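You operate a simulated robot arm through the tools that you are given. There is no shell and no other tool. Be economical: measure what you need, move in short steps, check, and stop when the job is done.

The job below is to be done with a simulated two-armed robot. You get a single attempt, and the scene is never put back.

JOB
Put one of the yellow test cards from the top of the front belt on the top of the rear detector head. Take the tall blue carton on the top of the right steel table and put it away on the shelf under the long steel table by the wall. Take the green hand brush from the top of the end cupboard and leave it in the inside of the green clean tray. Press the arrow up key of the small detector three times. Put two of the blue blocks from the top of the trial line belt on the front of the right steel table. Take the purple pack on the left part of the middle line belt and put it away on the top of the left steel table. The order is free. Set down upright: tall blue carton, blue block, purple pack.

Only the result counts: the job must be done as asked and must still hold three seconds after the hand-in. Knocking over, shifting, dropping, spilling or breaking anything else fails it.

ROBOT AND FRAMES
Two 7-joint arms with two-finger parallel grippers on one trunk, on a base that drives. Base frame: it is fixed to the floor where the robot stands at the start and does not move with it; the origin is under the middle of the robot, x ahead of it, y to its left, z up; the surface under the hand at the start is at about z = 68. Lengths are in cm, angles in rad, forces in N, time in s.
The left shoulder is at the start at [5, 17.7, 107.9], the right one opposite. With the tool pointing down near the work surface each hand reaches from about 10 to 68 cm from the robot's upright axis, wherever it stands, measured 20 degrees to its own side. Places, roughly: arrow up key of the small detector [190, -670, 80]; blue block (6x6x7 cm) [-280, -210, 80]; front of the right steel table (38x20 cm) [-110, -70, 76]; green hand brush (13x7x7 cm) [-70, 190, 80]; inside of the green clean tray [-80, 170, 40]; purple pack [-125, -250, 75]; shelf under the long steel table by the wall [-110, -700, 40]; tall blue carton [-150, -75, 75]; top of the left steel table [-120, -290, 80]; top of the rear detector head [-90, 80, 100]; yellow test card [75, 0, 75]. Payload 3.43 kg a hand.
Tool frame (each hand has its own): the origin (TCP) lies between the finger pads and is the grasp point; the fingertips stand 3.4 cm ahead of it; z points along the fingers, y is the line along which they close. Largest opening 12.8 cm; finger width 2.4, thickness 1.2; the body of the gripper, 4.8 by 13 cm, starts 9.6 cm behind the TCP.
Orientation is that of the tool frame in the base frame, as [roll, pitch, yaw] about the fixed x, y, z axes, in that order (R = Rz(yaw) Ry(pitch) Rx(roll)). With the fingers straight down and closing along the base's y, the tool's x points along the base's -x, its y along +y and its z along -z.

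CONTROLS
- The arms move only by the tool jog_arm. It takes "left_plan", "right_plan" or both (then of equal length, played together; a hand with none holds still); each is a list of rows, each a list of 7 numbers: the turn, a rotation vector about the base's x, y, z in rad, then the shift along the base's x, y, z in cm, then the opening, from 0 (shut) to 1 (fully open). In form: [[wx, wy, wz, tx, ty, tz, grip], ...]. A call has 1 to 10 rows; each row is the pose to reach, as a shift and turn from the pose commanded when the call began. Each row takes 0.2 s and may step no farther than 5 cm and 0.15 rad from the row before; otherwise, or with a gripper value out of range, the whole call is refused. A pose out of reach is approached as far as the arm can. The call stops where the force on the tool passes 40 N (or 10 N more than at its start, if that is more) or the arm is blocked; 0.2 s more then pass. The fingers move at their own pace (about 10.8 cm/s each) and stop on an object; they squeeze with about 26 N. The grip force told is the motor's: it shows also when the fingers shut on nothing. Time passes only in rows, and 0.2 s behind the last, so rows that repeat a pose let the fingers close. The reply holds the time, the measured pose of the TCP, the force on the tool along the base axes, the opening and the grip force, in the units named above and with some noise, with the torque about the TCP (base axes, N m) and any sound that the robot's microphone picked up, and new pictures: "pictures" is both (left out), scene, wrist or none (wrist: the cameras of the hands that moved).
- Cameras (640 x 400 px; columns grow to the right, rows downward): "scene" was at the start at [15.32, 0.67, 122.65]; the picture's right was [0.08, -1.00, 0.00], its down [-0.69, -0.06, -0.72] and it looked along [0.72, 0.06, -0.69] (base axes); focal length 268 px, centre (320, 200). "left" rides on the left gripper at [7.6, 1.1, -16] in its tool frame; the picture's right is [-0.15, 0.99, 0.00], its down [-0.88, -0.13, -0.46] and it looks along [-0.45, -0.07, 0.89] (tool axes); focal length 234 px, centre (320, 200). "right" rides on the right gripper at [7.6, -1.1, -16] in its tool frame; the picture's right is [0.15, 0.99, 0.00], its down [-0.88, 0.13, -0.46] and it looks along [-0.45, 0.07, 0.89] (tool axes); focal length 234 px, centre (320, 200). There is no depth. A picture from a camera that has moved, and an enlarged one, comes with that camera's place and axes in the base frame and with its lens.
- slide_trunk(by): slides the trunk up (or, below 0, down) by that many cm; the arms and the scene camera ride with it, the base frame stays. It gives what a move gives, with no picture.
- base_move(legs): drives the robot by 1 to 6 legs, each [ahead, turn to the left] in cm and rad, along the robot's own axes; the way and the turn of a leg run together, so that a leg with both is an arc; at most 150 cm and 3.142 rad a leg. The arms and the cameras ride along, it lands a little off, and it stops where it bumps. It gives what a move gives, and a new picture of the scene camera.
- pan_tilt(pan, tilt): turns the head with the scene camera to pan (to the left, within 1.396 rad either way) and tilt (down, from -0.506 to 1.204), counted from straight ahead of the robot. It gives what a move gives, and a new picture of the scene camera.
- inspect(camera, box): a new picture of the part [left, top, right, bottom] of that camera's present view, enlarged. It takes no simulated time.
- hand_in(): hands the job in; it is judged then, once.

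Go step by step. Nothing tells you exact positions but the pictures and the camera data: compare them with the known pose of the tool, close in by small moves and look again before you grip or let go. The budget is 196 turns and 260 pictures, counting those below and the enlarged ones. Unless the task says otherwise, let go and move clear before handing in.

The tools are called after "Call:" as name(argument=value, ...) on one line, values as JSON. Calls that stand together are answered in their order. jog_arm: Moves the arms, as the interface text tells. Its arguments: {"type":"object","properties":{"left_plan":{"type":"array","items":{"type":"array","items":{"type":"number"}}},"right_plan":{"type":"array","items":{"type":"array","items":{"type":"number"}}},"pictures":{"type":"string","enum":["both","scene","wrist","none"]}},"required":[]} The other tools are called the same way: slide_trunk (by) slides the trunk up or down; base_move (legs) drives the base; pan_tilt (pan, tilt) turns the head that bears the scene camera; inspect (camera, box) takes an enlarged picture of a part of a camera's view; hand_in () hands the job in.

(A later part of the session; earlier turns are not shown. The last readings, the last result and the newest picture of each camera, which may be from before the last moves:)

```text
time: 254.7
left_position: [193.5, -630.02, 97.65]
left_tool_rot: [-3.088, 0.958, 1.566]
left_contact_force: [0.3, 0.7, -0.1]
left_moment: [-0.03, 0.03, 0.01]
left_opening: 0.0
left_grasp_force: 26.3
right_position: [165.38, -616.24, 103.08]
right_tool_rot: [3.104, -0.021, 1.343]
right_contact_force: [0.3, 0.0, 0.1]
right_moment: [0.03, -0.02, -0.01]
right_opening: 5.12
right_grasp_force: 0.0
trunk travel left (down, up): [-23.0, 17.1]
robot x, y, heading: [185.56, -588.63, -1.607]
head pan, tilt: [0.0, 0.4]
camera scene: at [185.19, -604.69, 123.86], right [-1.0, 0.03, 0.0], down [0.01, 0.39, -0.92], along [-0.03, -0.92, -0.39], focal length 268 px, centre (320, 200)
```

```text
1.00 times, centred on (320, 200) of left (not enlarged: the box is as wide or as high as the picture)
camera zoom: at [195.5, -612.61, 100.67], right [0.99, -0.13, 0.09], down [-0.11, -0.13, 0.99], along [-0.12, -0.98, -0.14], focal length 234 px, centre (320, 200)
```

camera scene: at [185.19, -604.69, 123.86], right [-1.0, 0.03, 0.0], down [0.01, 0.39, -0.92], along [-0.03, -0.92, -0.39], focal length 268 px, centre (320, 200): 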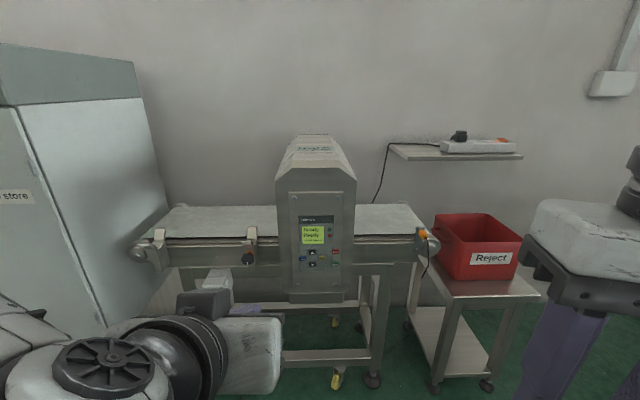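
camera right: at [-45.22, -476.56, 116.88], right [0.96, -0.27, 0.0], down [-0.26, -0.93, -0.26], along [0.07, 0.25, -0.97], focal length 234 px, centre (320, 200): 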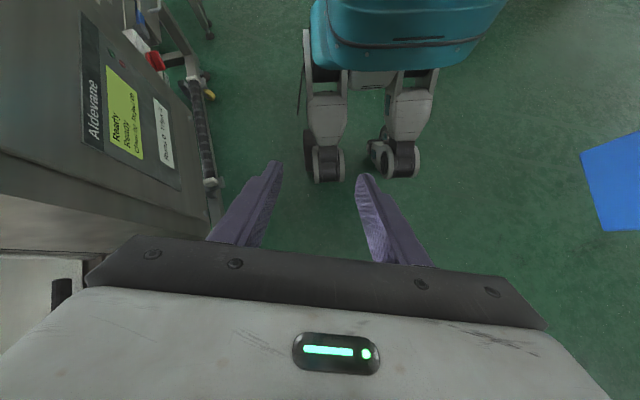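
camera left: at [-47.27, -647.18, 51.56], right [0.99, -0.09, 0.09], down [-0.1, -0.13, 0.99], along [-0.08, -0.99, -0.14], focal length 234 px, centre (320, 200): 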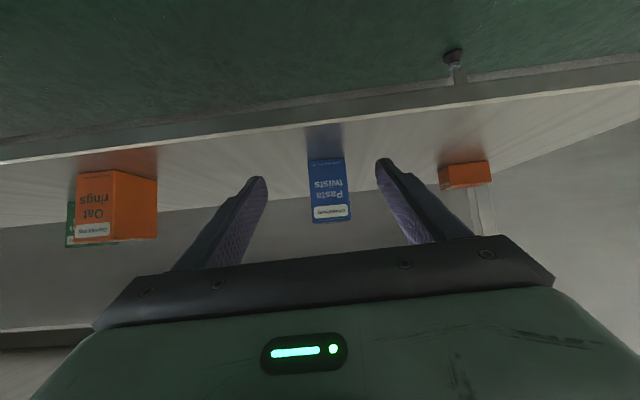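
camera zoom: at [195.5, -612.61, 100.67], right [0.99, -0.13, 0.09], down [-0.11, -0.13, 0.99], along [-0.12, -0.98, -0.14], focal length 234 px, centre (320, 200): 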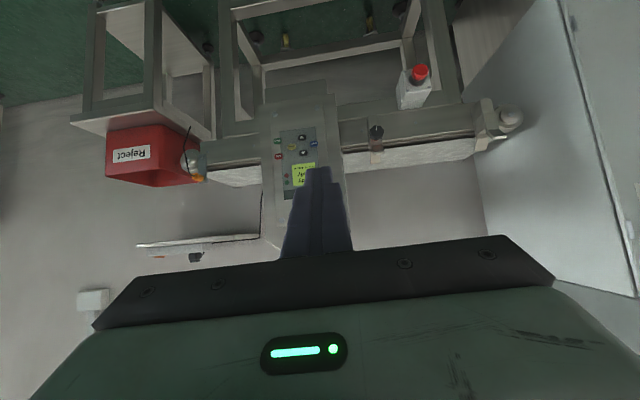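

The up key is at about [185.3, -671.5, 78.9] by two views. I'll move 15 cm closer and bring the closed left fingertips in front of it.

Call:
base_move(legs=[[15, 0]])

Call:
jog_arm(left_plan=[[0, 0, 0, -2, -1, -4, 0], [0, 0, 0, -4, -2, -8, 0], [0, 0, 0, -6, -4, -12, 0], [0, 0, 0, -7.5, -7, -15, 0], [0, 0, 0, -7.5, -10, -17, 0], [0, 0, 0, -7.5, -13, -17.8, 0], [0, 0, 0, -7.5, -13, -17.8, 0]], pictures="both")

```text
time: 256.1
left_position: [192.93, -645.03, 97.71]
left_tool_rot: [-3.09, 0.956, 1.562]
left_contact_force: [-0.5, 0.0, 0.2]
left_moment: [-0.02, 0.02, 0.0]
left_opening: 0.0
left_grasp_force: 26.6
right_position: [164.8, -631.27, 103.08]
right_tool_rot: [3.103, -0.02, 1.343]
right_contact_force: [1.1, -0.1, 0.1]
right_moment: [-0.02, -0.03, 0.03]
right_opening: 5.1
right_grasp_force: 0.1
trunk travel left (down, up): [-23.0, 17.1]
robot x, y, heading: [184.84, -603.56, -1.605]
head pan, tilt: [0.0, 0.4]
camera scene: at [184.69, -619.79, 123.84], right [-1.0, 0.03, 0.0], down [0.01, 0.39, -0.92], along [-0.03, -0.92, -0.39], focal length 268 px, centre (320, 200)
```

scene: 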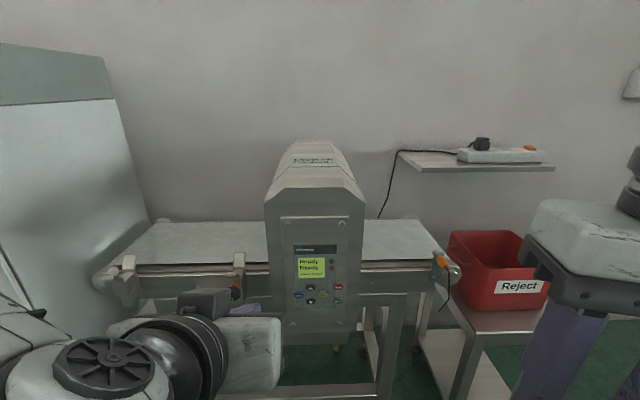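

```text
time: 257.6
left_position: [185.74, -658.2, 79.82]
left_tool_rot: [-3.089, 0.959, 1.561]
left_contact_force: [-0.5, -0.7, -0.1]
left_moment: [-0.01, 0.0, 0.0]
left_opening: 0.0
left_grasp_force: 26.0
right_position: [164.9, -631.21, 103.12]
right_tool_rot: [3.104, -0.021, 1.341]
right_contact_force: [0.6, -1.0, -1.5]
right_moment: [0.02, 0.03, -0.03]
right_opening: 5.12
right_grasp_force: 0.1
trunk travel left (down, up): [-23.0, 17.1]
robot x, y, heading: [184.99, -603.67, -1.6]
head pan, tilt: [0.0, 0.4]
camera scene: at [184.7, -619.74, 123.86], right [-1.0, 0.03, 0.0], down [0.01, 0.39, -0.92], along [-0.03, -0.92, -0.39], focal length 268 px, centre (320, 200)
camera left: at [187.71, -640.83, 82.92], right [0.99, -0.13, 0.09], down [-0.11, -0.13, 0.99], along [-0.12, -0.98, -0.14], focal length 234 px, centre (320, 200)
```

scene: 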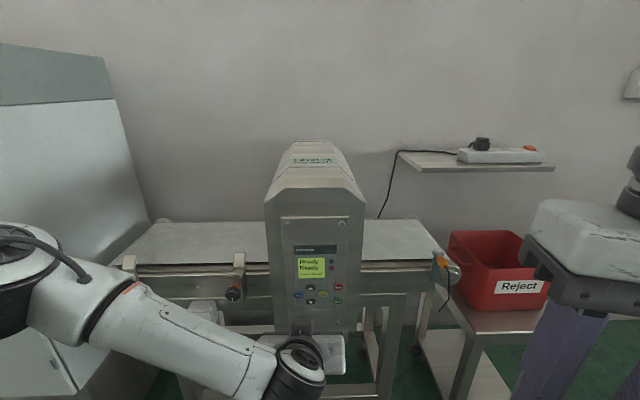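
left: 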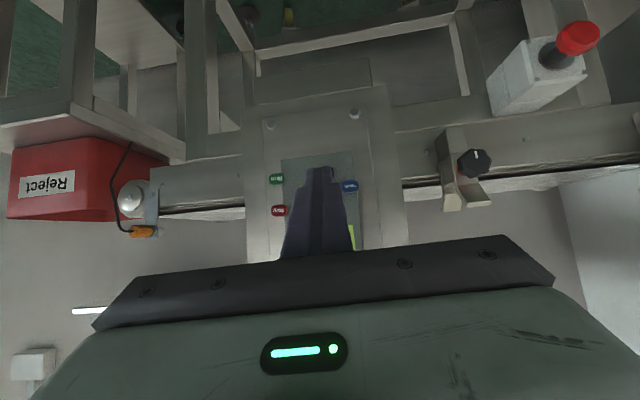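

Call:
inspect(camera="scene", box=[270, 240, 370, 340])

Call:
inspect(camera="left", box=[250, 120, 390, 220])

```text
4.00 times, centred on (320, 290) of scene
camera zoom: at [184.7, -619.74, 123.86], right [-1.0, 0.03, 0.0], down [0.01, 0.39, -0.92], along [-0.03, -0.92, -0.39], focal length 1074 px, centre (320, -160)
```

zoom: 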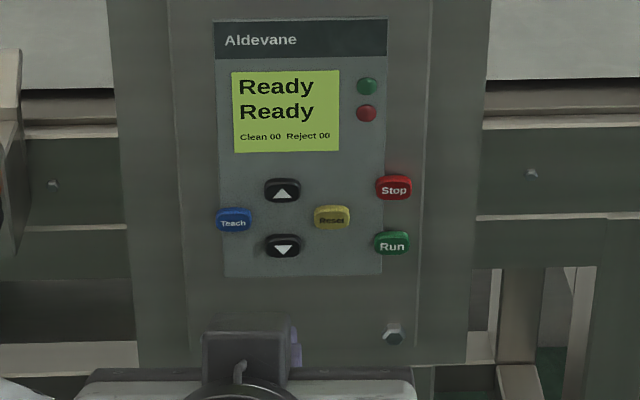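

```text
4.00 times, centred on (320, 170) of left
camera zoom: at [187.71, -640.83, 82.92], right [0.99, -0.13, 0.09], down [-0.11, -0.13, 0.99], along [-0.12, -0.98, -0.14], focal length 937 px, centre (320, 320)
```

zoom: 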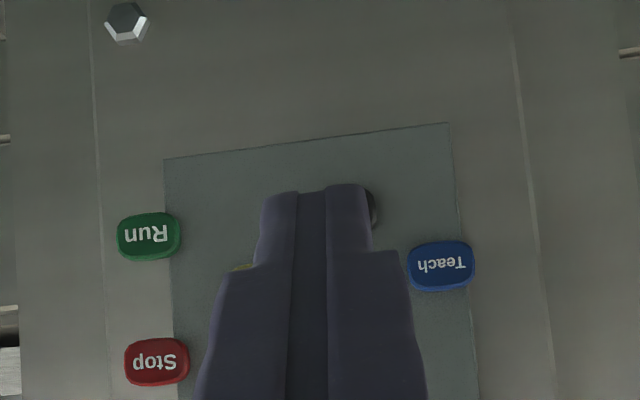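

Call:
jog_arm(left_plan=[[0, 0, 0, -0.2, -3, 0.4, 0], [0, 0, 0, -0.2, -6, 0.4, 0], [0, 0, 0, -0.2, -7.5, 0.4, 0], [0, 0, 0, -0.2, -7.5, 0.4, 0]], pictures="none")

Call:
inspect(camera="scene", box=[270, 240, 370, 340])

Call:
inspect(camera="left", box=[250, 120, 390, 220])

```text
time: 258.6
left_position: [185.36, -665.48, 80.05]
left_tool_rot: [-3.088, 0.959, 1.564]
left_contact_force: [0.6, 0.2, 0.6]
left_moment: [-0.01, 0.03, 0.02]
left_opening: 0.0
left_grasp_force: 26.1
right_position: [164.79, -631.27, 103.01]
right_tool_rot: [3.103, -0.021, 1.343]
right_contact_force: [0.0, -1.0, -0.3]
right_moment: [0.0, -0.01, 0.02]
right_opening: 5.14
right_grasp_force: 0.0
trunk travel left (down, up): [-23.0, 17.1]
robot x, y, heading: [184.87, -603.54, -1.604]
head pan, tilt: [0.0, 0.4]
```

```text
4.00 times, centred on (320, 290) of scene
camera zoom: at [184.7, -619.74, 123.86], right [-1.0, 0.03, 0.0], down [0.01, 0.39, -0.92], along [-0.03, -0.92, -0.39], focal length 1074 px, centre (320, -160)
```

zoom: 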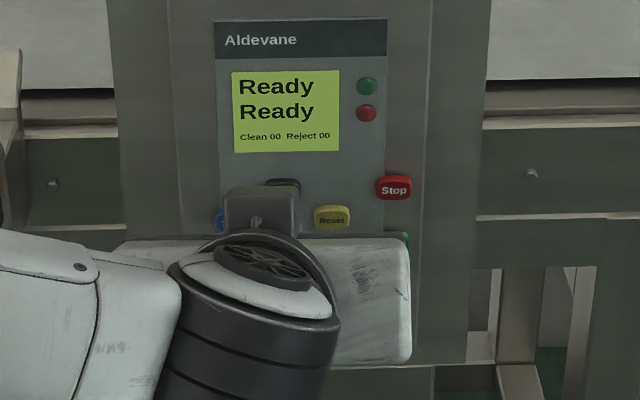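

```text
4.00 times, centred on (320, 170) of left
camera zoom: at [187.28, -648.16, 83.02], right [0.99, -0.13, 0.09], down [-0.11, -0.13, 0.99], along [-0.12, -0.98, -0.14], focal length 937 px, centre (320, 320)
```

zoom: 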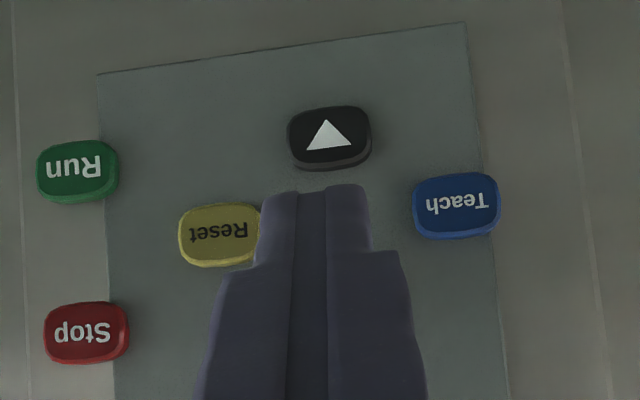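

The tip covers the up key (the visible one below it is "down"). First press: advance slowly, then retreat.

Call:
jog_arm(left_plan=[[0, 0, 0, 0.1, -0.8, 0.3, 0], [0, 0, 0, 0.1, -1.2, 0.3, 0], [0, 0, 0, 0.1, -1.5, 0.3, 0], [0, 0, 0, 0.1, -1.8, 0.3, 0], [0, 0, 0, 0.1, -2.1, 0.3, 0]], pictures="none")

Call:
inspect(camera="left", box=[250, 120, 390, 220])

Call:
inspect(camera="scene", box=[270, 240, 370, 340])

```text
time: 259.9
left_position: [185.43, -667.56, 80.34]
left_tool_rot: [-3.089, 0.957, 1.564]
left_contact_force: [1.1, 1.3, 0.0]
left_moment: [-0.01, -0.02, 0.0]
left_opening: 0.01
left_grasp_force: 25.9
right_position: [164.91, -631.31, 103.02]
right_tool_rot: [3.104, -0.022, 1.342]
right_contact_force: [0.6, 0.5, -0.1]
right_moment: [-0.01, 0.0, 0.01]
right_opening: 5.11
right_grasp_force: 0.1
trunk travel left (down, up): [-23.0, 17.1]
robot x, y, heading: [185.5, -603.2, -1.602]
head pan, tilt: [0.0, 0.4]
heard: click
```

```text
4.00 times, centred on (320, 170) of left
camera zoom: at [187.42, -650.2, 83.44], right [0.99, -0.13, 0.09], down [-0.11, -0.13, 0.99], along [-0.12, -0.98, -0.14], focal length 937 px, centre (320, 320)
```

zoom: 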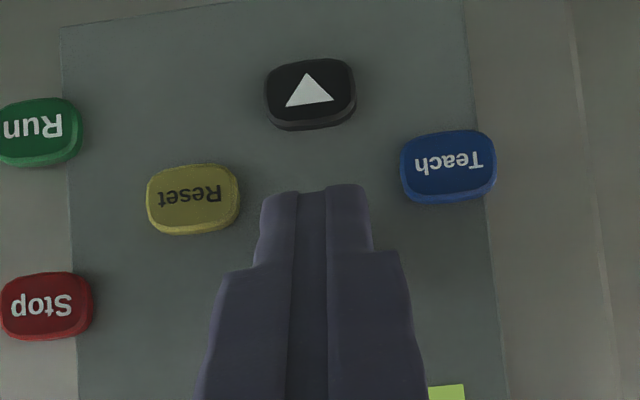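

```text
4.00 times, centred on (320, 290) of scene
camera zoom: at [184.7, -619.73, 123.86], right [-1.0, 0.03, 0.0], down [0.01, 0.39, -0.92], along [-0.03, -0.92, -0.39], focal length 1074 px, centre (320, -160)
```

zoom: 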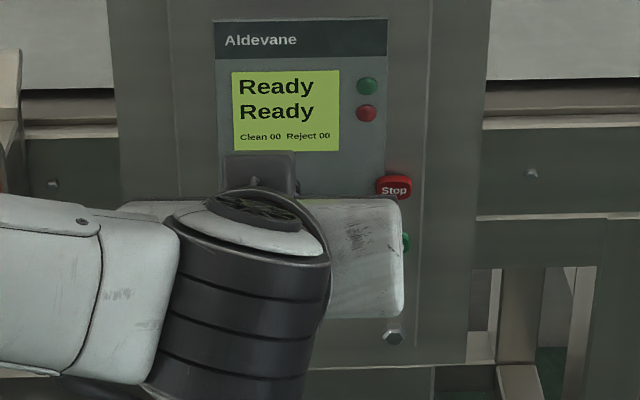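

A click: first press. Now release and listen.

Call:
jog_arm(left_plan=[[0, 0, 0, 0, 0.8, 0, 0], [0, 0, 0, 0, 1.6, 0, 0], [0, 0, 0, 0, 1.6, 0, 0]], pictures="none")

Call:
jog_arm(left_plan=[[0, 0, 0, 0, -0.6, 0, 0], [0, 0, 0, 0, -1, 0, 0], [0, 0, 0, 0, -1.3, 0, 0], [0, 0, 0, 0, -1.6, 0, 0]], pictures="none")

```text
time: 260.6
left_position: [185.63, -666.09, 80.63]
left_tool_rot: [-3.089, 0.958, 1.562]
left_contact_force: [-0.1, -0.5, -0.8]
left_moment: [0.01, 0.06, -0.01]
left_opening: 0.02
left_grasp_force: 26.4
right_position: [165.01, -631.29, 103.05]
right_tool_rot: [3.104, -0.022, 1.341]
right_contact_force: [0.7, -0.1, -0.3]
right_moment: [-0.02, 0.01, 0.03]
right_opening: 5.14
right_grasp_force: 0.1
trunk travel left (down, up): [-23.0, 17.1]
robot x, y, heading: [184.95, -603.33, -1.601]
head pan, tilt: [0.0, 0.4]
```

```text
time: 261.6
left_position: [185.39, -667.71, 80.36]
left_tool_rot: [-3.088, 0.958, 1.564]
left_contact_force: [1.5, 1.5, 0.3]
left_moment: [0.02, -0.03, 0.03]
left_opening: 0.02
left_grasp_force: 25.8
right_position: [164.84, -631.38, 103.09]
right_tool_rot: [3.104, -0.024, 1.342]
right_contact_force: [0.7, 0.6, -0.2]
right_moment: [0.01, 0.0, 0.01]
right_opening: 5.1
right_grasp_force: 0.2
trunk travel left (down, up): [-23.0, 17.1]
robot x, y, heading: [185.43, -603.43, -1.609]
head pan, tilt: [0.0, 0.4]
heard: click
```

Two clicks. Once more.

Call:
jog_arm(left_plan=[[0, 0, 0, 0, 0.8, 0, 0], [0, 0, 0, 0, 1.6, 0, 0], [0, 0, 0, 0, 1.6, 0, 0]], pictures="none")

Call:
jog_arm(left_plan=[[0, 0, 0, 0, -0.6, 0, 0], [0, 0, 0, 0, -1, 0, 0], [0, 0, 0, 0, -1.3, 0, 0], [0, 0, 0, 0, -1.6, 0, 0]], pictures="none")

Call:
jog_arm(left_plan=[[0, 0, 0, 0, 1, 0, 0], [0, 0, 0, 0, 4, 0, 0], [0, 0, 0, 0, 8.5, 1, 0], [0, 0, 0, 1, 13, 2, 0], [0, 0, 0, 2, 17, 4, 0], [0, 0, 0, 3, 20, 8, 0], [0, 0, 0, 4, 21, 12, 0], [0, 0, 0, 5, 21, 16, 0]], pictures="scene")

```text
time: 262.4
left_position: [185.49, -666.17, 80.46]
left_tool_rot: [-3.087, 0.958, 1.564]
left_contact_force: [0.7, -0.2, -0.1]
left_moment: [-0.03, -0.01, 0.01]
left_opening: 0.0
left_grasp_force: 25.9
right_position: [164.93, -631.42, 103.21]
right_tool_rot: [3.103, -0.021, 1.342]
right_contact_force: [0.0, 0.2, -0.8]
right_moment: [0.01, -0.01, 0.03]
right_opening: 5.08
right_grasp_force: 0.0
trunk travel left (down, up): [-23.0, 17.1]
robot x, y, heading: [184.95, -603.13, -1.605]
head pan, tilt: [0.0, 0.4]
```

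```text
time: 263.4
left_position: [185.48, -667.61, 80.46]
left_tool_rot: [-3.089, 0.958, 1.564]
left_contact_force: [1.1, 2.1, 0.2]
left_moment: [-0.01, 0.0, 0.0]
left_opening: 0.0
left_grasp_force: 26.1
right_position: [164.89, -631.19, 103.08]
right_tool_rot: [3.105, -0.02, 1.341]
right_contact_force: [0.2, -0.3, 0.9]
right_moment: [0.0, 0.0, -0.02]
right_opening: 5.11
right_grasp_force: 0.1
trunk travel left (down, up): [-23.0, 17.1]
robot x, y, heading: [185.26, -603.24, -1.604]
head pan, tilt: [0.0, 0.4]
heard: click
```

```text
refused: row 6 steps farther than a row can; nothing moved
```

Three clicks heard, three presses done. I'll retreat the left hand.

Call:
jog_arm(left_plan=[[0, 0, 0, 0, 1, 0, 0], [0, 0, 0, 0, 4, 0, 0], [0, 0, 0, 0, 8.5, 1, 0], [0, 0, 0, 1, 12.5, 2, 0], [0, 0, 0, 2, 16.5, 4, 0], [0, 0, 0, 3, 19, 7, 0], [0, 0, 0, 4, 20, 11, 0], [0, 0, 0, 5, 20, 15, 0]], pictures="none")

```text
time: 265.2
left_position: [190.42, -647.65, 95.72]
left_tool_rot: [-3.088, 0.96, 1.563]
left_contact_force: [-1.4, -0.2, 0.2]
left_moment: [0.01, -0.03, -0.01]
left_opening: 0.0
left_grasp_force: 26.0
right_position: [164.9, -631.35, 103.11]
right_tool_rot: [3.105, -0.021, 1.342]
right_contact_force: [0.4, 0.8, 0.1]
right_moment: [0.01, 0.02, 0.01]
right_opening: 5.11
right_grasp_force: 0.1
trunk travel left (down, up): [-23.0, 17.1]
robot x, y, heading: [184.7, -603.89, -1.606]
head pan, tilt: [0.0, 0.4]
```

Call:
slide_trunk(by=12)

Call:
base_move(legs=[[-22, 0], [0, -1.27], [150, 0], [40, 0], [0, -0.26]])

Call:
pan_tilt(pan=0, tilt=0.35)

```text
time: 266.8
left_position: [190.29, -647.78, 107.6]
left_tool_rot: [-3.092, 0.959, 1.565]
left_contact_force: [0.2, -0.4, 0.8]
left_moment: [0.0, -0.01, 0.01]
left_opening: 0.02
left_grasp_force: 25.8
right_position: [164.85, -631.4, 115.14]
right_tool_rot: [3.104, -0.021, 1.342]
right_contact_force: [-0.5, 0.6, 0.0]
right_moment: [0.0, 0.05, 0.01]
right_opening: 5.11
right_grasp_force: 0.1
trunk travel left (down, up): [-35.0, 5.1]
robot x, y, heading: [185.06, -603.08, -1.606]
head pan, tilt: [0.0, 0.4]
```

```text
time: 281.4
left_position: [-38.78, -634.58, 107.77]
left_tool_rot: [-3.089, 0.957, 0.008]
left_contact_force: [-1.1, 0.2, -0.7]
left_moment: [0.01, 0.01, 0.03]
left_opening: 0.0
left_grasp_force: 25.8
right_position: [-22.67, -608.86, 115.14]
right_tool_rot: [3.103, -0.02, -0.212]
right_contact_force: [0.2, 0.7, -0.7]
right_moment: [-0.03, -0.01, -0.02]
right_opening: 5.1
right_grasp_force: 0.0
trunk travel left (down, up): [-35.0, 5.1]
robot x, y, heading: [5.81, -628.67, 3.123]
head pan, tilt: [0.0, 0.4]
camera scene: at [-10.77, -628.38, 135.86], right [0.02, 1.0, 0.0], down [0.39, -0.01, -0.92], along [-0.92, 0.02, -0.39], focal length 268 px, centre (320, 200)
```

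scene: 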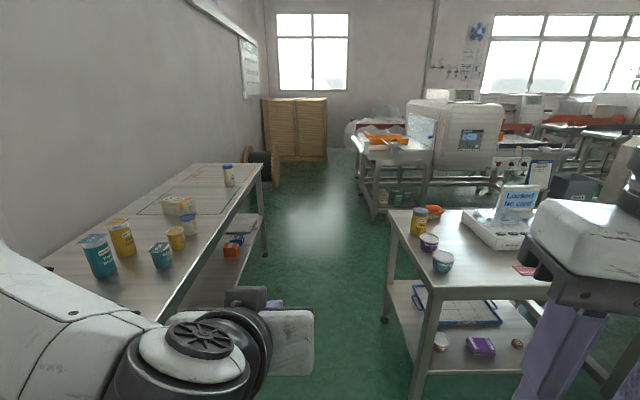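

```text
time: 282.1
left_position: [-38.74, -634.58, 107.63]
left_tool_rot: [-3.089, 0.959, 0.008]
left_contact_force: [-0.9, -0.2, 0.5]
left_moment: [0.0, 0.03, 0.03]
left_opening: 0.01
left_grasp_force: 25.9
right_position: [-22.8, -609.03, 115.04]
right_tool_rot: [3.103, -0.021, -0.214]
right_contact_force: [-0.5, 0.0, -0.6]
right_moment: [0.01, 0.0, 0.03]
right_opening: 5.13
right_grasp_force: 0.1
trunk travel left (down, up): [-35.0, 5.1]
robot x, y, heading: [5.42, -628.68, 3.122]
head pan, tilt: [0.0, 0.351]
camera scene: at [-10.83, -628.43, 136.31], right [0.02, 1.0, 0.0], down [0.34, -0.01, -0.94], along [-0.94, 0.02, -0.34], focal length 268 px, centre (320, 200)
```

scene: 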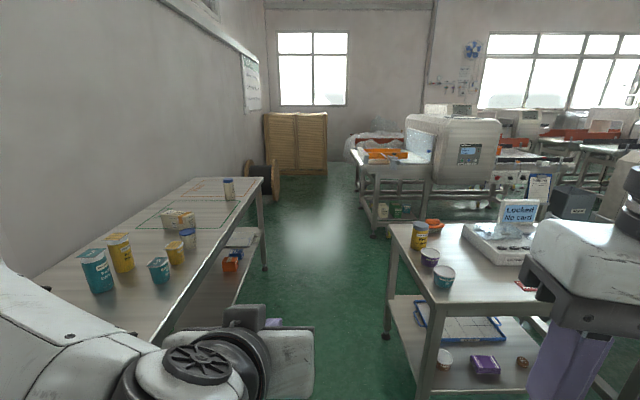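

The corridor west is clear (between y −586 and −672). I'll drive to x≈−200 and turn north into the aisle between the rows.

Call:
base_move(legs=[[0, 0.02], [150, 0], [52, 0], [0, -1.57]])

Call:
pan_tilt(pan=0, tilt=0.4)

```text
time: 296.3
left_position: [-205.56, -586.85, 107.61]
left_tool_rot: [-3.09, 0.959, -1.516]
left_contact_force: [0.1, 0.3, -0.8]
left_moment: [0.0, -0.03, -0.03]
left_opening: 0.02
left_grasp_force: 25.3
right_position: [-179.2, -601.69, 115.11]
right_tool_rot: [3.104, -0.022, -1.735]
right_contact_force: [-0.3, 0.0, -0.8]
right_moment: [0.03, 0.0, 0.0]
right_opening: 5.12
right_grasp_force: 0.0
trunk travel left (down, up): [-35.0, 5.1]
robot x, y, heading: [-197.32, -630.51, 1.603]
head pan, tilt: [0.0, 0.351]
camera scene: at [-197.95, -614.37, 136.31], right [1.0, 0.03, 0.0], down [0.01, -0.34, -0.94], along [-0.03, 0.94, -0.34], focal length 268 px, centre (320, 200)
```

scene: 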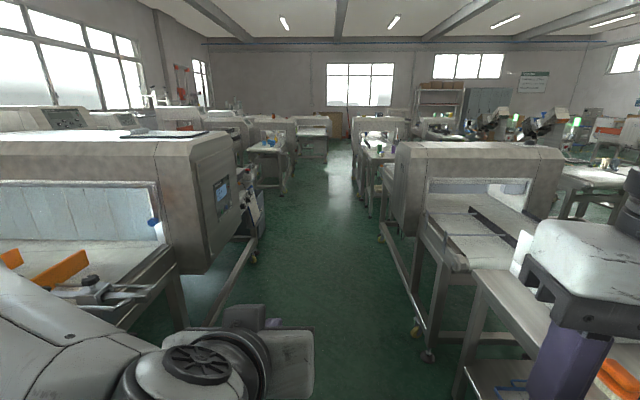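

```text
time: 296.9
left_position: [-205.6, -586.78, 107.69]
left_tool_rot: [-3.088, 0.96, -1.512]
left_contact_force: [0.1, 0.0, 0.3]
left_moment: [0.04, -0.01, 0.01]
left_opening: 0.03
left_grasp_force: 25.8
right_position: [-179.17, -601.7, 115.05]
right_tool_rot: [3.103, -0.019, -1.736]
right_contact_force: [0.6, 0.2, -1.0]
right_moment: [-0.01, 0.03, -0.01]
right_opening: 5.11
right_grasp_force: 0.1
trunk travel left (down, up): [-35.0, 5.1]
robot x, y, heading: [-197.72, -630.71, 1.601]
head pan, tilt: [0.0, 0.4]
camera scene: at [-197.97, -614.41, 135.86], right [1.0, 0.03, 0.0], down [0.01, -0.39, -0.92], along [-0.03, 0.92, -0.39], focal length 268 px, centre (320, 200)
```

scene: 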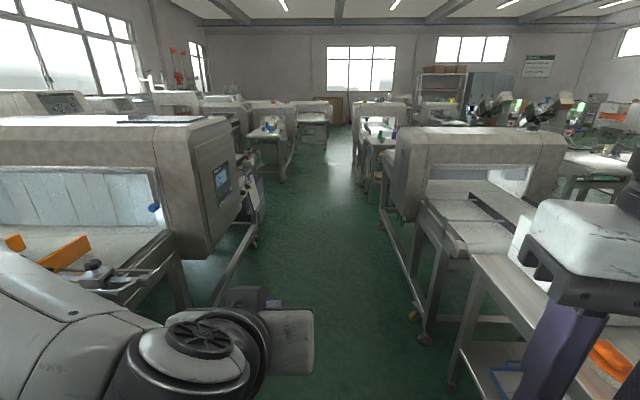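

A straight aisle leads north to the trial line. I'll stretch both arms forward to narrow the elbows, then drive up.

Call:
jog_arm(left_plan=[[0, 0, 0, 0.5, 4, 0.5, 0], [0, 0, 0, 1, 8, 1, 0], [0, 0, 0, 1.5, 12, 1.5, 0], [0, 0, 0, 2, 16, 2, 0], [0, 0, 0, 2, 18, 2, 0], [0, 0, 0, 2, 18, 2, 0], [0, 0, 0, 2, 18, 2, 0]], right_plan=[[0, 0, 0, -0.5, 4.5, 0, 0.4], [0, 0, 0, -1, 9, 0, 0.4], [0, 0, 0, -1.5, 13.5, 0, 0.4], [0, 0, 0, -2, 18, 0, 0.4], [0, 0, 0, -2, 22.5, 0, 0.4], [0, 0, 0, -2, 27, 0, 0.4], [0, 0, 0, -2, 30, 0, 0.4]], pictures="none")

Call:
base_move(legs=[[0, -0.06], [150, 0], [100, 0]])

```text
time: 298.5
left_position: [-203.53, -568.95, 109.28]
left_tool_rot: [-3.087, 0.959, -1.513]
left_contact_force: [-1.0, -1.2, 0.2]
left_moment: [0.01, -0.02, 0.01]
left_opening: 0.0
left_grasp_force: 26.1
right_position: [-181.06, -571.63, 115.02]
right_tool_rot: [3.106, -0.022, -1.735]
right_contact_force: [0.5, 0.0, -0.4]
right_moment: [-0.02, 0.0, 0.01]
right_opening: 5.12
right_grasp_force: 0.0
trunk travel left (down, up): [-35.0, 5.1]
robot x, y, heading: [-197.96, -630.52, 1.602]
head pan, tilt: [0.0, 0.4]
```

```text
time: 311.4
left_position: [-188.71, -314.71, 109.41]
left_tool_rot: [-3.091, 0.957, -1.597]
left_contact_force: [0.7, -0.1, 0.0]
left_moment: [-0.02, 0.0, -0.02]
left_opening: 0.0
left_grasp_force: 26.2
right_position: [-166.64, -319.49, 115.09]
right_tool_rot: [3.104, -0.023, -1.818]
right_contact_force: [0.3, -0.9, 1.1]
right_moment: [-0.02, -0.01, 0.02]
right_opening: 5.13
right_grasp_force: 0.1
trunk travel left (down, up): [-35.0, 5.1]
robot x, y, heading: [-187.68, -377.17, 1.516]
head pan, tilt: [0.0, 0.4]
camera scene: at [-187.03, -360.67, 135.85], right [1.0, -0.05, 0.0], down [-0.02, -0.39, -0.92], along [0.05, 0.92, -0.39], focal length 268 px, centre (320, 200)
```

scene: 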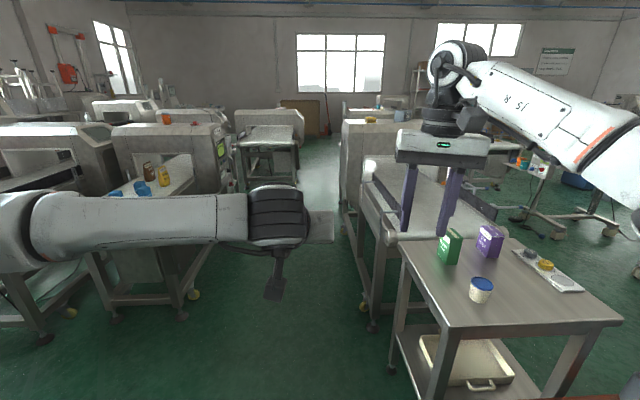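

The trial belt with the blue blocks is ahead left. I'll return the left tool to point down, pull both hands back, and continue north.

Call:
jog_arm(left_plan=[[-0.137, 0.007, 0, 0, -3, 0, 0.3], [-0.274, 0.015, 0, 0, -6, 0, 0.5], [-0.411, 0.022, 0, 0, -9, 0, 0.7], [-0.548, 0.03, 0, -1, -13, 0, 0.8], [-0.685, 0.037, 0, -3, -17, 0, 0.8], [-0.822, 0.045, 0, -5, -21, 0, 0.8], [-0.955, 0.052, 0, -8, -25, 0, 0.8], [-0.955, 0.052, 0, -11, -28, 0, 0.8]], right_plan=[[0, 0, 0, 0, -4, 0, 0.8], [0, 0, 0, 0, -8, 0, 0.8], [0, 0, 0, 0, -12, 0, 0.8], [0, 0, 0, 0, -16, 0, 0.8], [0, 0, 0, 0, -20, 0, 0.8], [0, 0, 0, 0, -24, 0, 0.8], [0, 0, 0, 0, -26, 0, 0.8], [0, 0, 0, 0, -26, 0, 0.8]], pictures="none")

Call:
base_move(legs=[[0, 0.06], [145, 0]])

Call:
pan_tilt(pan=1.0, tilt=0.5)

```text
time: 313.1
left_position: [-199.7, -342.66, 109.33]
left_tool_rot: [-3.11, 0.001, -1.607]
left_contact_force: [-1.2, 0.5, 0.4]
left_moment: [0.01, 0.01, 0.03]
left_opening: 10.24
left_grasp_force: 0.1
right_position: [-166.96, -345.84, 115.12]
right_tool_rot: [3.102, -0.022, -1.818]
right_contact_force: [-0.7, -0.1, 0.7]
right_moment: [0.01, -0.02, -0.01]
right_opening: 10.25
right_grasp_force: 0.1
trunk travel left (down, up): [-35.0, 5.1]
robot x, y, heading: [-188.26, -377.0, 1.516]
head pan, tilt: [0.0, 0.4]
```

```text
time: 320.6
left_position: [-204.51, -201.63, 109.12]
left_tool_rot: [-3.111, 0.003, -1.535]
left_contact_force: [-0.2, -0.9, 0.3]
left_moment: [-0.01, 0.0, 0.0]
left_opening: 10.24
left_grasp_force: 0.0
right_position: [-171.52, -202.2, 115.11]
right_tool_rot: [3.104, -0.021, -1.743]
right_contact_force: [-0.5, 1.1, -0.2]
right_moment: [-0.02, 0.01, 0.0]
right_opening: 10.24
right_grasp_force: 0.0
trunk travel left (down, up): [-35.0, 5.1]
robot x, y, heading: [-190.43, -235.44, 1.592]
head pan, tilt: [0.0, 0.4]
camera scene: at [-190.53, -218.82, 135.85], right [1.0, 0.02, 0.0], down [0.01, -0.39, -0.92], along [-0.02, 0.92, -0.39], focal length 268 px, centre (320, 200)
```

scene: 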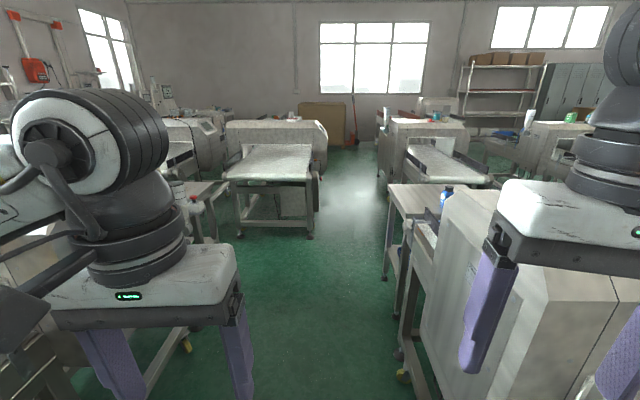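

```text
time: 321.9
left_position: [-204.54, -201.66, 109.19]
left_tool_rot: [-3.113, 0.003, -1.535]
left_contact_force: [-0.2, -1.5, -0.5]
left_moment: [-0.03, 0.03, 0.0]
left_opening: 10.25
left_grasp_force: 0.0
right_position: [-171.61, -202.38, 115.1]
right_tool_rot: [3.102, -0.02, -1.744]
right_contact_force: [0.1, 0.5, 0.3]
right_moment: [-0.01, -0.01, 0.01]
right_opening: 10.25
right_grasp_force: 0.1
trunk travel left (down, up): [-35.0, 5.1]
robot x, y, heading: [-190.23, -234.82, 1.596]
head pan, tilt: [1.0, 0.499]
camera scene: at [-198.08, -223.36, 134.94], right [0.52, 0.85, 0.0], down [0.41, -0.25, -0.88], along [-0.75, 0.46, -0.48], focal length 268 px, centre (320, 200)
```

scene: 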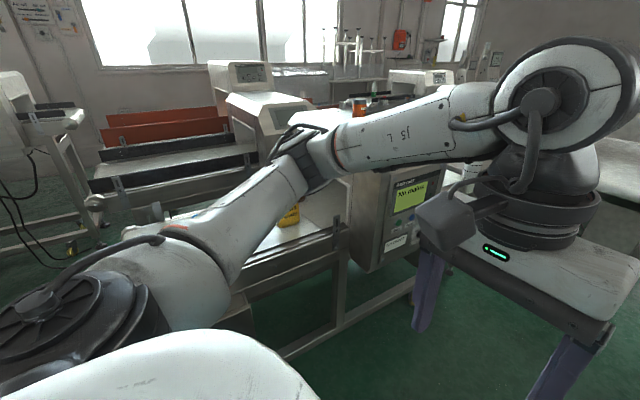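

The blocks' belt is just to my left. From here I can also reach the right table from its west side, avoiding a detour. Turning west.

Call:
base_move(legs=[[0, 1.55]])

Call:
pan_tilt(pan=0, tilt=0.6)

```text
time: 326.0
left_position: [-224.29, -247.53, 109.32]
left_tool_rot: [-3.112, 0.0, -0.015]
left_contact_force: [0.5, -0.1, -0.2]
left_moment: [0.0, -0.01, -0.03]
left_opening: 10.25
left_grasp_force: 0.0
right_position: [-221.93, -214.72, 115.06]
right_tool_rot: [3.103, -0.022, -0.225]
right_contact_force: [0.5, 0.6, -0.6]
right_moment: [0.02, 0.0, -0.01]
right_opening: 10.22
right_grasp_force: 0.0
trunk travel left (down, up): [-35.0, 5.1]
robot x, y, heading: [-190.51, -234.92, 3.108]
head pan, tilt: [1.0, 0.499]
camera scene: at [-202.28, -242.42, 134.94], right [-0.83, 0.56, 0.0], down [0.27, 0.4, -0.88], along [-0.5, -0.72, -0.48], focal length 268 px, centre (320, 200)
```

scene: 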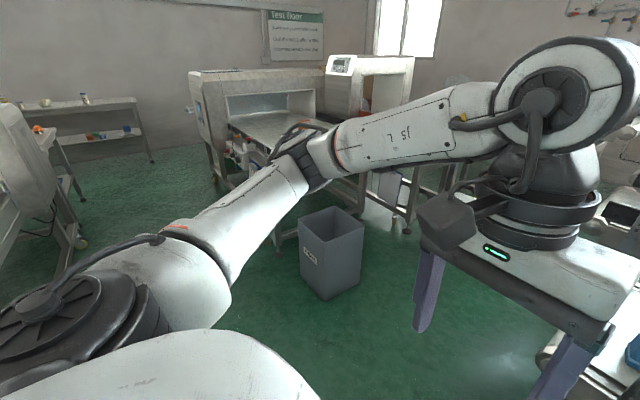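

```text
time: 327.3
left_position: [-224.48, -247.5, 109.34]
left_tool_rot: [-3.112, 0.001, -0.017]
left_contact_force: [-0.3, -0.1, 0.0]
left_moment: [0.02, -0.02, -0.01]
left_opening: 10.24
left_grasp_force: 0.1
right_position: [-222.0, -214.82, 115.17]
right_tool_rot: [3.103, -0.022, -0.226]
right_contact_force: [0.1, 0.1, 0.7]
right_moment: [-0.01, 0.01, -0.01]
right_opening: 10.24
right_grasp_force: 0.0
trunk travel left (down, up): [-35.0, 5.1]
robot x, y, heading: [-189.94, -234.99, 3.113]
head pan, tilt: [0.0, 0.6]
camera scene: at [-205.98, -234.65, 134.03], right [0.03, 1.0, 0.0], down [0.56, -0.02, -0.83], along [-0.82, 0.02, -0.56], focal length 268 px, centre (320, 200)
```

scene: 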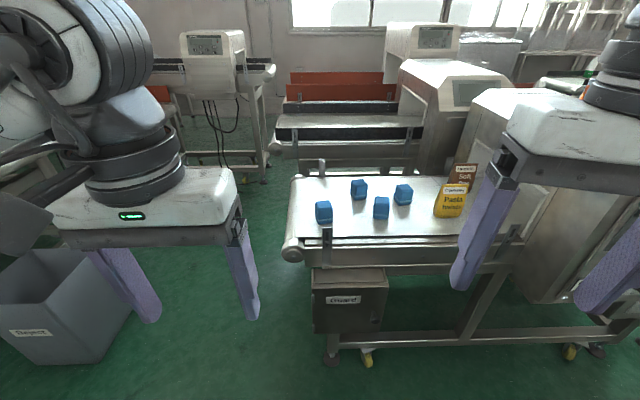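

Four blue blocks on the belt; the two nearest, A ≈ [-280, -231] and C ≈ [-281, -211], suit the left and right hands. Moving into position.

Call:
base_move(legs=[[0, -0.35], [35, 0], [0, 0.375]])

Call:
slide_trunk(by=-10)

Call:
pan_tilt(pan=0, tilt=0.75)

```text
time: 331.8
left_position: [-255.82, -235.15, 109.17]
left_tool_rot: [-3.11, 0.004, -0.002]
left_contact_force: [-1.1, 0.3, -0.2]
left_moment: [0.01, 0.0, -0.02]
left_opening: 10.23
left_grasp_force: 0.0
right_position: [-253.81, -202.44, 115.1]
right_tool_rot: [3.103, -0.022, -0.21]
right_contact_force: [-0.5, -0.5, -0.8]
right_moment: [0.0, -0.02, -0.02]
right_opening: 10.26
right_grasp_force: 0.1
trunk travel left (down, up): [-35.0, 5.1]
robot x, y, heading: [-221.8, -222.31, 3.128]
head pan, tilt: [0.0, 0.6]
camera scene: at [-237.57, -222.09, 134.03], right [0.02, 1.0, 0.0], down [0.56, -0.01, -0.83], along [-0.82, 0.01, -0.56], focal length 268 px, centre (320, 200)
```

scene: 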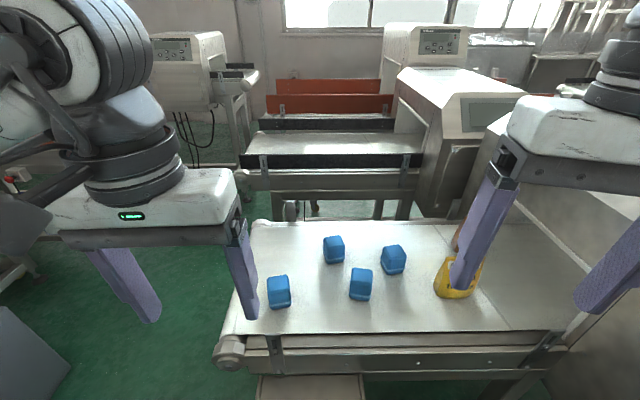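

```text
time: 333.1
left_position: [-255.75, -235.22, 99.24]
left_tool_rot: [-3.113, 0.004, -0.002]
left_contact_force: [0.2, 0.6, 0.7]
left_moment: [0.0, -0.03, 0.0]
left_opening: 10.25
left_grasp_force: 0.1
right_position: [-253.78, -202.26, 105.12]
right_tool_rot: [3.104, -0.019, -0.211]
right_contact_force: [0.3, -0.2, 0.2]
right_moment: [0.01, 0.02, 0.02]
right_opening: 10.26
right_grasp_force: 0.2
trunk travel left (down, up): [-25.0, 15.1]
robot x, y, heading: [-221.88, -222.5, 3.13]
head pan, tilt: [0.0, 0.6]
```

```text
time: 333.8
left_position: [-255.82, -235.16, 99.25]
left_tool_rot: [-3.112, 0.003, -0.002]
left_contact_force: [0.3, -0.1, 0.2]
left_moment: [0.02, -0.01, -0.03]
left_opening: 10.23
left_grasp_force: 0.0
right_position: [-253.76, -202.38, 105.05]
right_tool_rot: [3.104, -0.022, -0.212]
right_contact_force: [-0.5, -0.7, 0.2]
right_moment: [0.02, -0.01, -0.01]
right_opening: 10.26
right_grasp_force: 0.1
trunk travel left (down, up): [-25.0, 15.1]
robot x, y, heading: [-221.77, -222.14, 3.127]
head pan, tilt: [0.0, 0.75]
camera scene: at [-237.01, -222.06, 122.75], right [0.02, 1.0, 0.0], down [0.68, -0.01, -0.73], along [-0.73, 0.01, -0.68], focal length 268 px, centre (320, 200)
```

scene: 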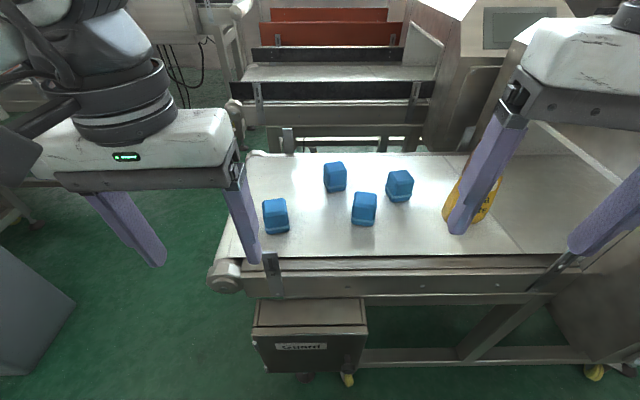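

Blocks' tops are at z≈82: A [-279.3, -231.4], C [-280, -211.5]. I'll bring both hands to hover above them.

Call:
jog_arm(left_plan=[[0, 0, 0, -4, 1, 0, 0.8], [0, 0, 0, -8, 2, 0, 0.8], [0, 0, 0, -12, 3, 0, 0.8], [0, 0, 0, -16, 3.8, 0, 0.8], [0, 0, 0, -20, 3.8, -1, 0.8], [0, 0, 0, -23.5, 3.8, -3, 0.8], [0, 0, 0, -23.5, 3.8, -6, 0.8], [0, 0, 0, -23.5, 3.8, -6, 0.8]], right_plan=[[0, 0, 0.07, -4, -1, 0, 0.8], [0, 0, 0.14, -8, -2.5, -1, 0.8], [0, 0, 0.21, -12, -4, -2, 0.8], [0, 0, 0.21, -16, -5.5, -3, 0.8], [0, 0, 0.21, -20, -7, -4.5, 0.8], [0, 0, 0.21, -24, -8.5, -6, 0.8], [0, 0, 0.21, -26, -9, -9, 0.8], [0, 0, 0.21, -26, -9, -11.5, 0.8]], pictures="both")

```text
time: 335.6
left_position: [-279.45, -231.27, 93.32]
left_tool_rot: [-3.113, 0.004, -0.001]
left_contact_force: [0.2, 0.1, 0.4]
left_moment: [-0.03, 0.05, 0.0]
left_opening: 10.23
left_grasp_force: 0.0
right_position: [-279.89, -211.37, 93.7]
right_tool_rot: [3.104, -0.019, -0.002]
right_contact_force: [0.7, -0.5, 0.6]
right_moment: [0.02, 0.0, 0.04]
right_opening: 10.24
right_grasp_force: 0.2
trunk travel left (down, up): [-25.0, 15.1]
robot x, y, heading: [-221.86, -222.46, 3.13]
head pan, tilt: [0.0, 0.75]
camera scene: at [-237.02, -222.03, 122.75], right [0.02, 1.0, 0.0], down [0.68, -0.01, -0.73], along [-0.73, 0.01, -0.68], focal length 268 px, centre (320, 200)
camera right: at [-272.49, -209.54, 109.74], right [0.14, -0.99, 0.04], down [-0.89, -0.11, 0.44], along [-0.43, -0.1, -0.9], focal length 234 px, centre (320, 200)
camera left: at [-271.93, -232.82, 109.26], right [-0.15, -0.99, -0.03], down [-0.88, 0.12, 0.46], along [-0.45, 0.09, -0.89], focal length 234 px, centre (320, 200)
```

scene: 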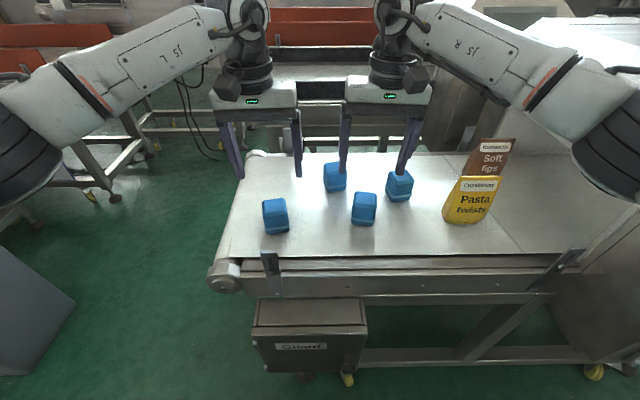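
right: 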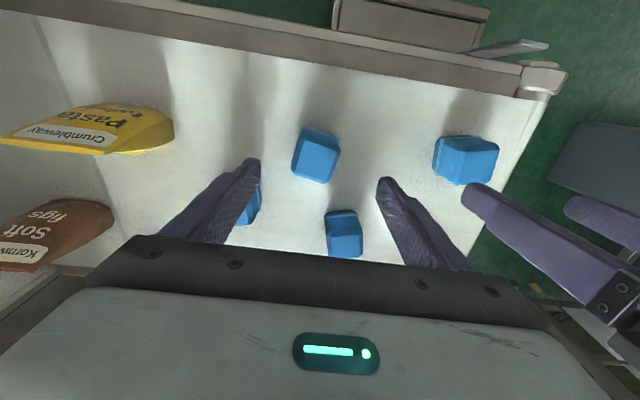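
left: 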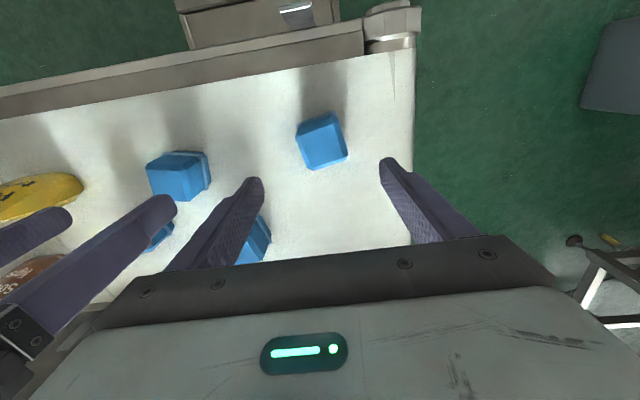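

Both hands are well aligned. I'll trim the small tool tilts, descend, and close on both blocks.

Call:
jog_arm(left_plan=[[-0.028, 0, 0, 0.8, -0.1, -3, 0.8], [-0.028, 0, 0, 0.8, -0.1, -7, 0.8], [-0.028, 0, 0, 0.8, -0.1, -10, 0.8], [-0.028, 0, 0, 0.8, -0.1, -12, 0.8], [-0.028, 0, 0, 0.8, -0.1, -13, 0.8], [-0.028, 0, 0, 0.8, -0.1, -13, 0.8]], right_plan=[[0.037, 0.019, 0, 0, 0, -3, 0.8], [0.037, 0.019, 0, 0, 0, -7, 0.8], [0.037, 0.019, 0, 0, 0, -10, 0.8], [0.037, 0.019, 0, 0, 0, -12, 0.8], [0.037, 0.019, 0, 0, 0, -13.3, 0.8], [0.037, 0.019, 0, 0, 0, -13.3, 0.8]], pictures="both")

```text
time: 337.0
left_position: [-278.54, -231.51, 80.14]
left_tool_rot: [-3.139, 0.001, -0.002]
left_contact_force: [-0.2, -0.3, -0.2]
left_moment: [0.01, 0.01, 0.02]
left_opening: 10.23
left_grasp_force: 0.0
right_position: [-279.72, -211.37, 80.23]
right_tool_rot: [-3.141, -0.002, -0.002]
right_contact_force: [0.3, 0.0, -0.6]
right_moment: [0.01, -0.01, 0.01]
right_opening: 10.25
right_grasp_force: 0.0
trunk travel left (down, up): [-25.0, 15.1]
robot x, y, heading: [-221.87, -222.49, 3.126]
head pan, tilt: [0.0, 0.75]
camera scene: at [-237.01, -222.06, 122.75], right [0.02, 1.0, 0.0], down [0.68, -0.01, -0.73], along [-0.73, 0.01, -0.68], focal length 268 px, centre (320, 200)
camera right: at [-272.1, -210.17, 96.27], right [0.15, -0.99, 0.0], down [-0.88, -0.13, 0.45], along [-0.45, -0.07, -0.89], focal length 234 px, centre (320, 200)
camera left: at [-271.06, -232.54, 96.1], right [-0.15, -0.99, 0.0], down [-0.88, 0.13, 0.46], along [-0.45, 0.07, -0.89], focal length 234 px, centre (320, 200)
```

scene: 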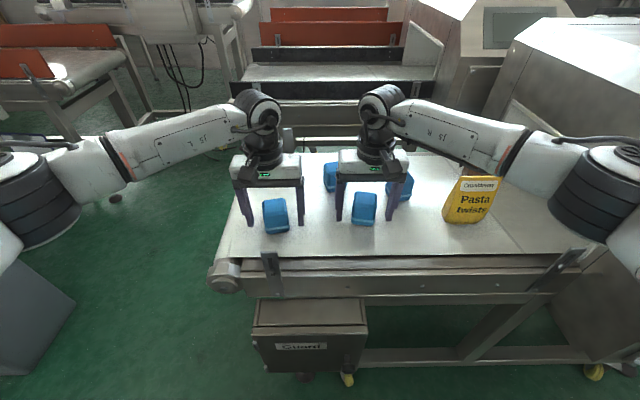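
right: 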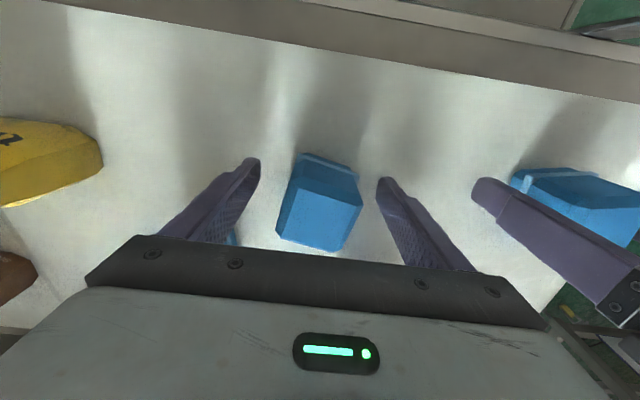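
left: 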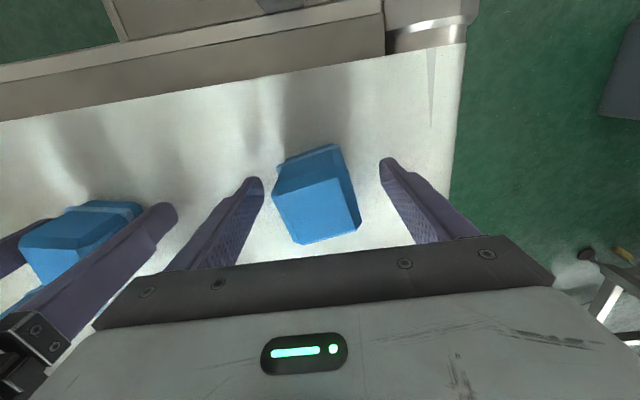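

Call:
jog_arm(left_plan=[[0, 0, 0, -0.5, 0.2, 0, 0.8], [0, 0, 0, -0.5, 0.2, 0, 0.5], [0, 0, 0, -0.5, 0.2, 0, 0.3], [0, 0, 0, -0.5, 0.2, 0, 0.3], [0, 0, 0, -0.5, 0.2, 0, 0.3]], right_plan=[[0, 0, 0, -0.7, 0, 0, 0.8], [0, 0, 0, -0.7, 0, 0, 0.5], [0, 0, 0, -0.7, 0, 0, 0.3], [0, 0, 0, -0.7, 0, 0, 0.3], [0, 0, 0, -0.7, 0, 0, 0.3]], pictures="none")

```text
time: 338.2
left_position: [-279.0, -231.3, 80.19]
left_tool_rot: [-3.14, 0.004, -0.001]
left_contact_force: [0.4, 0.0, -0.1]
left_moment: [0.02, -0.01, 0.01]
left_opening: 5.65
left_grasp_force: 25.5
right_position: [-280.43, -211.33, 80.31]
right_tool_rot: [3.14, -0.001, -0.002]
right_contact_force: [1.1, 0.2, -0.1]
right_moment: [0.0, 0.0, -0.02]
right_opening: 5.65
right_grasp_force: 25.9
trunk travel left (down, up): [-25.0, 15.1]
robot x, y, heading: [-221.88, -222.33, 3.124]
head pan, tilt: [0.0, 0.75]
```

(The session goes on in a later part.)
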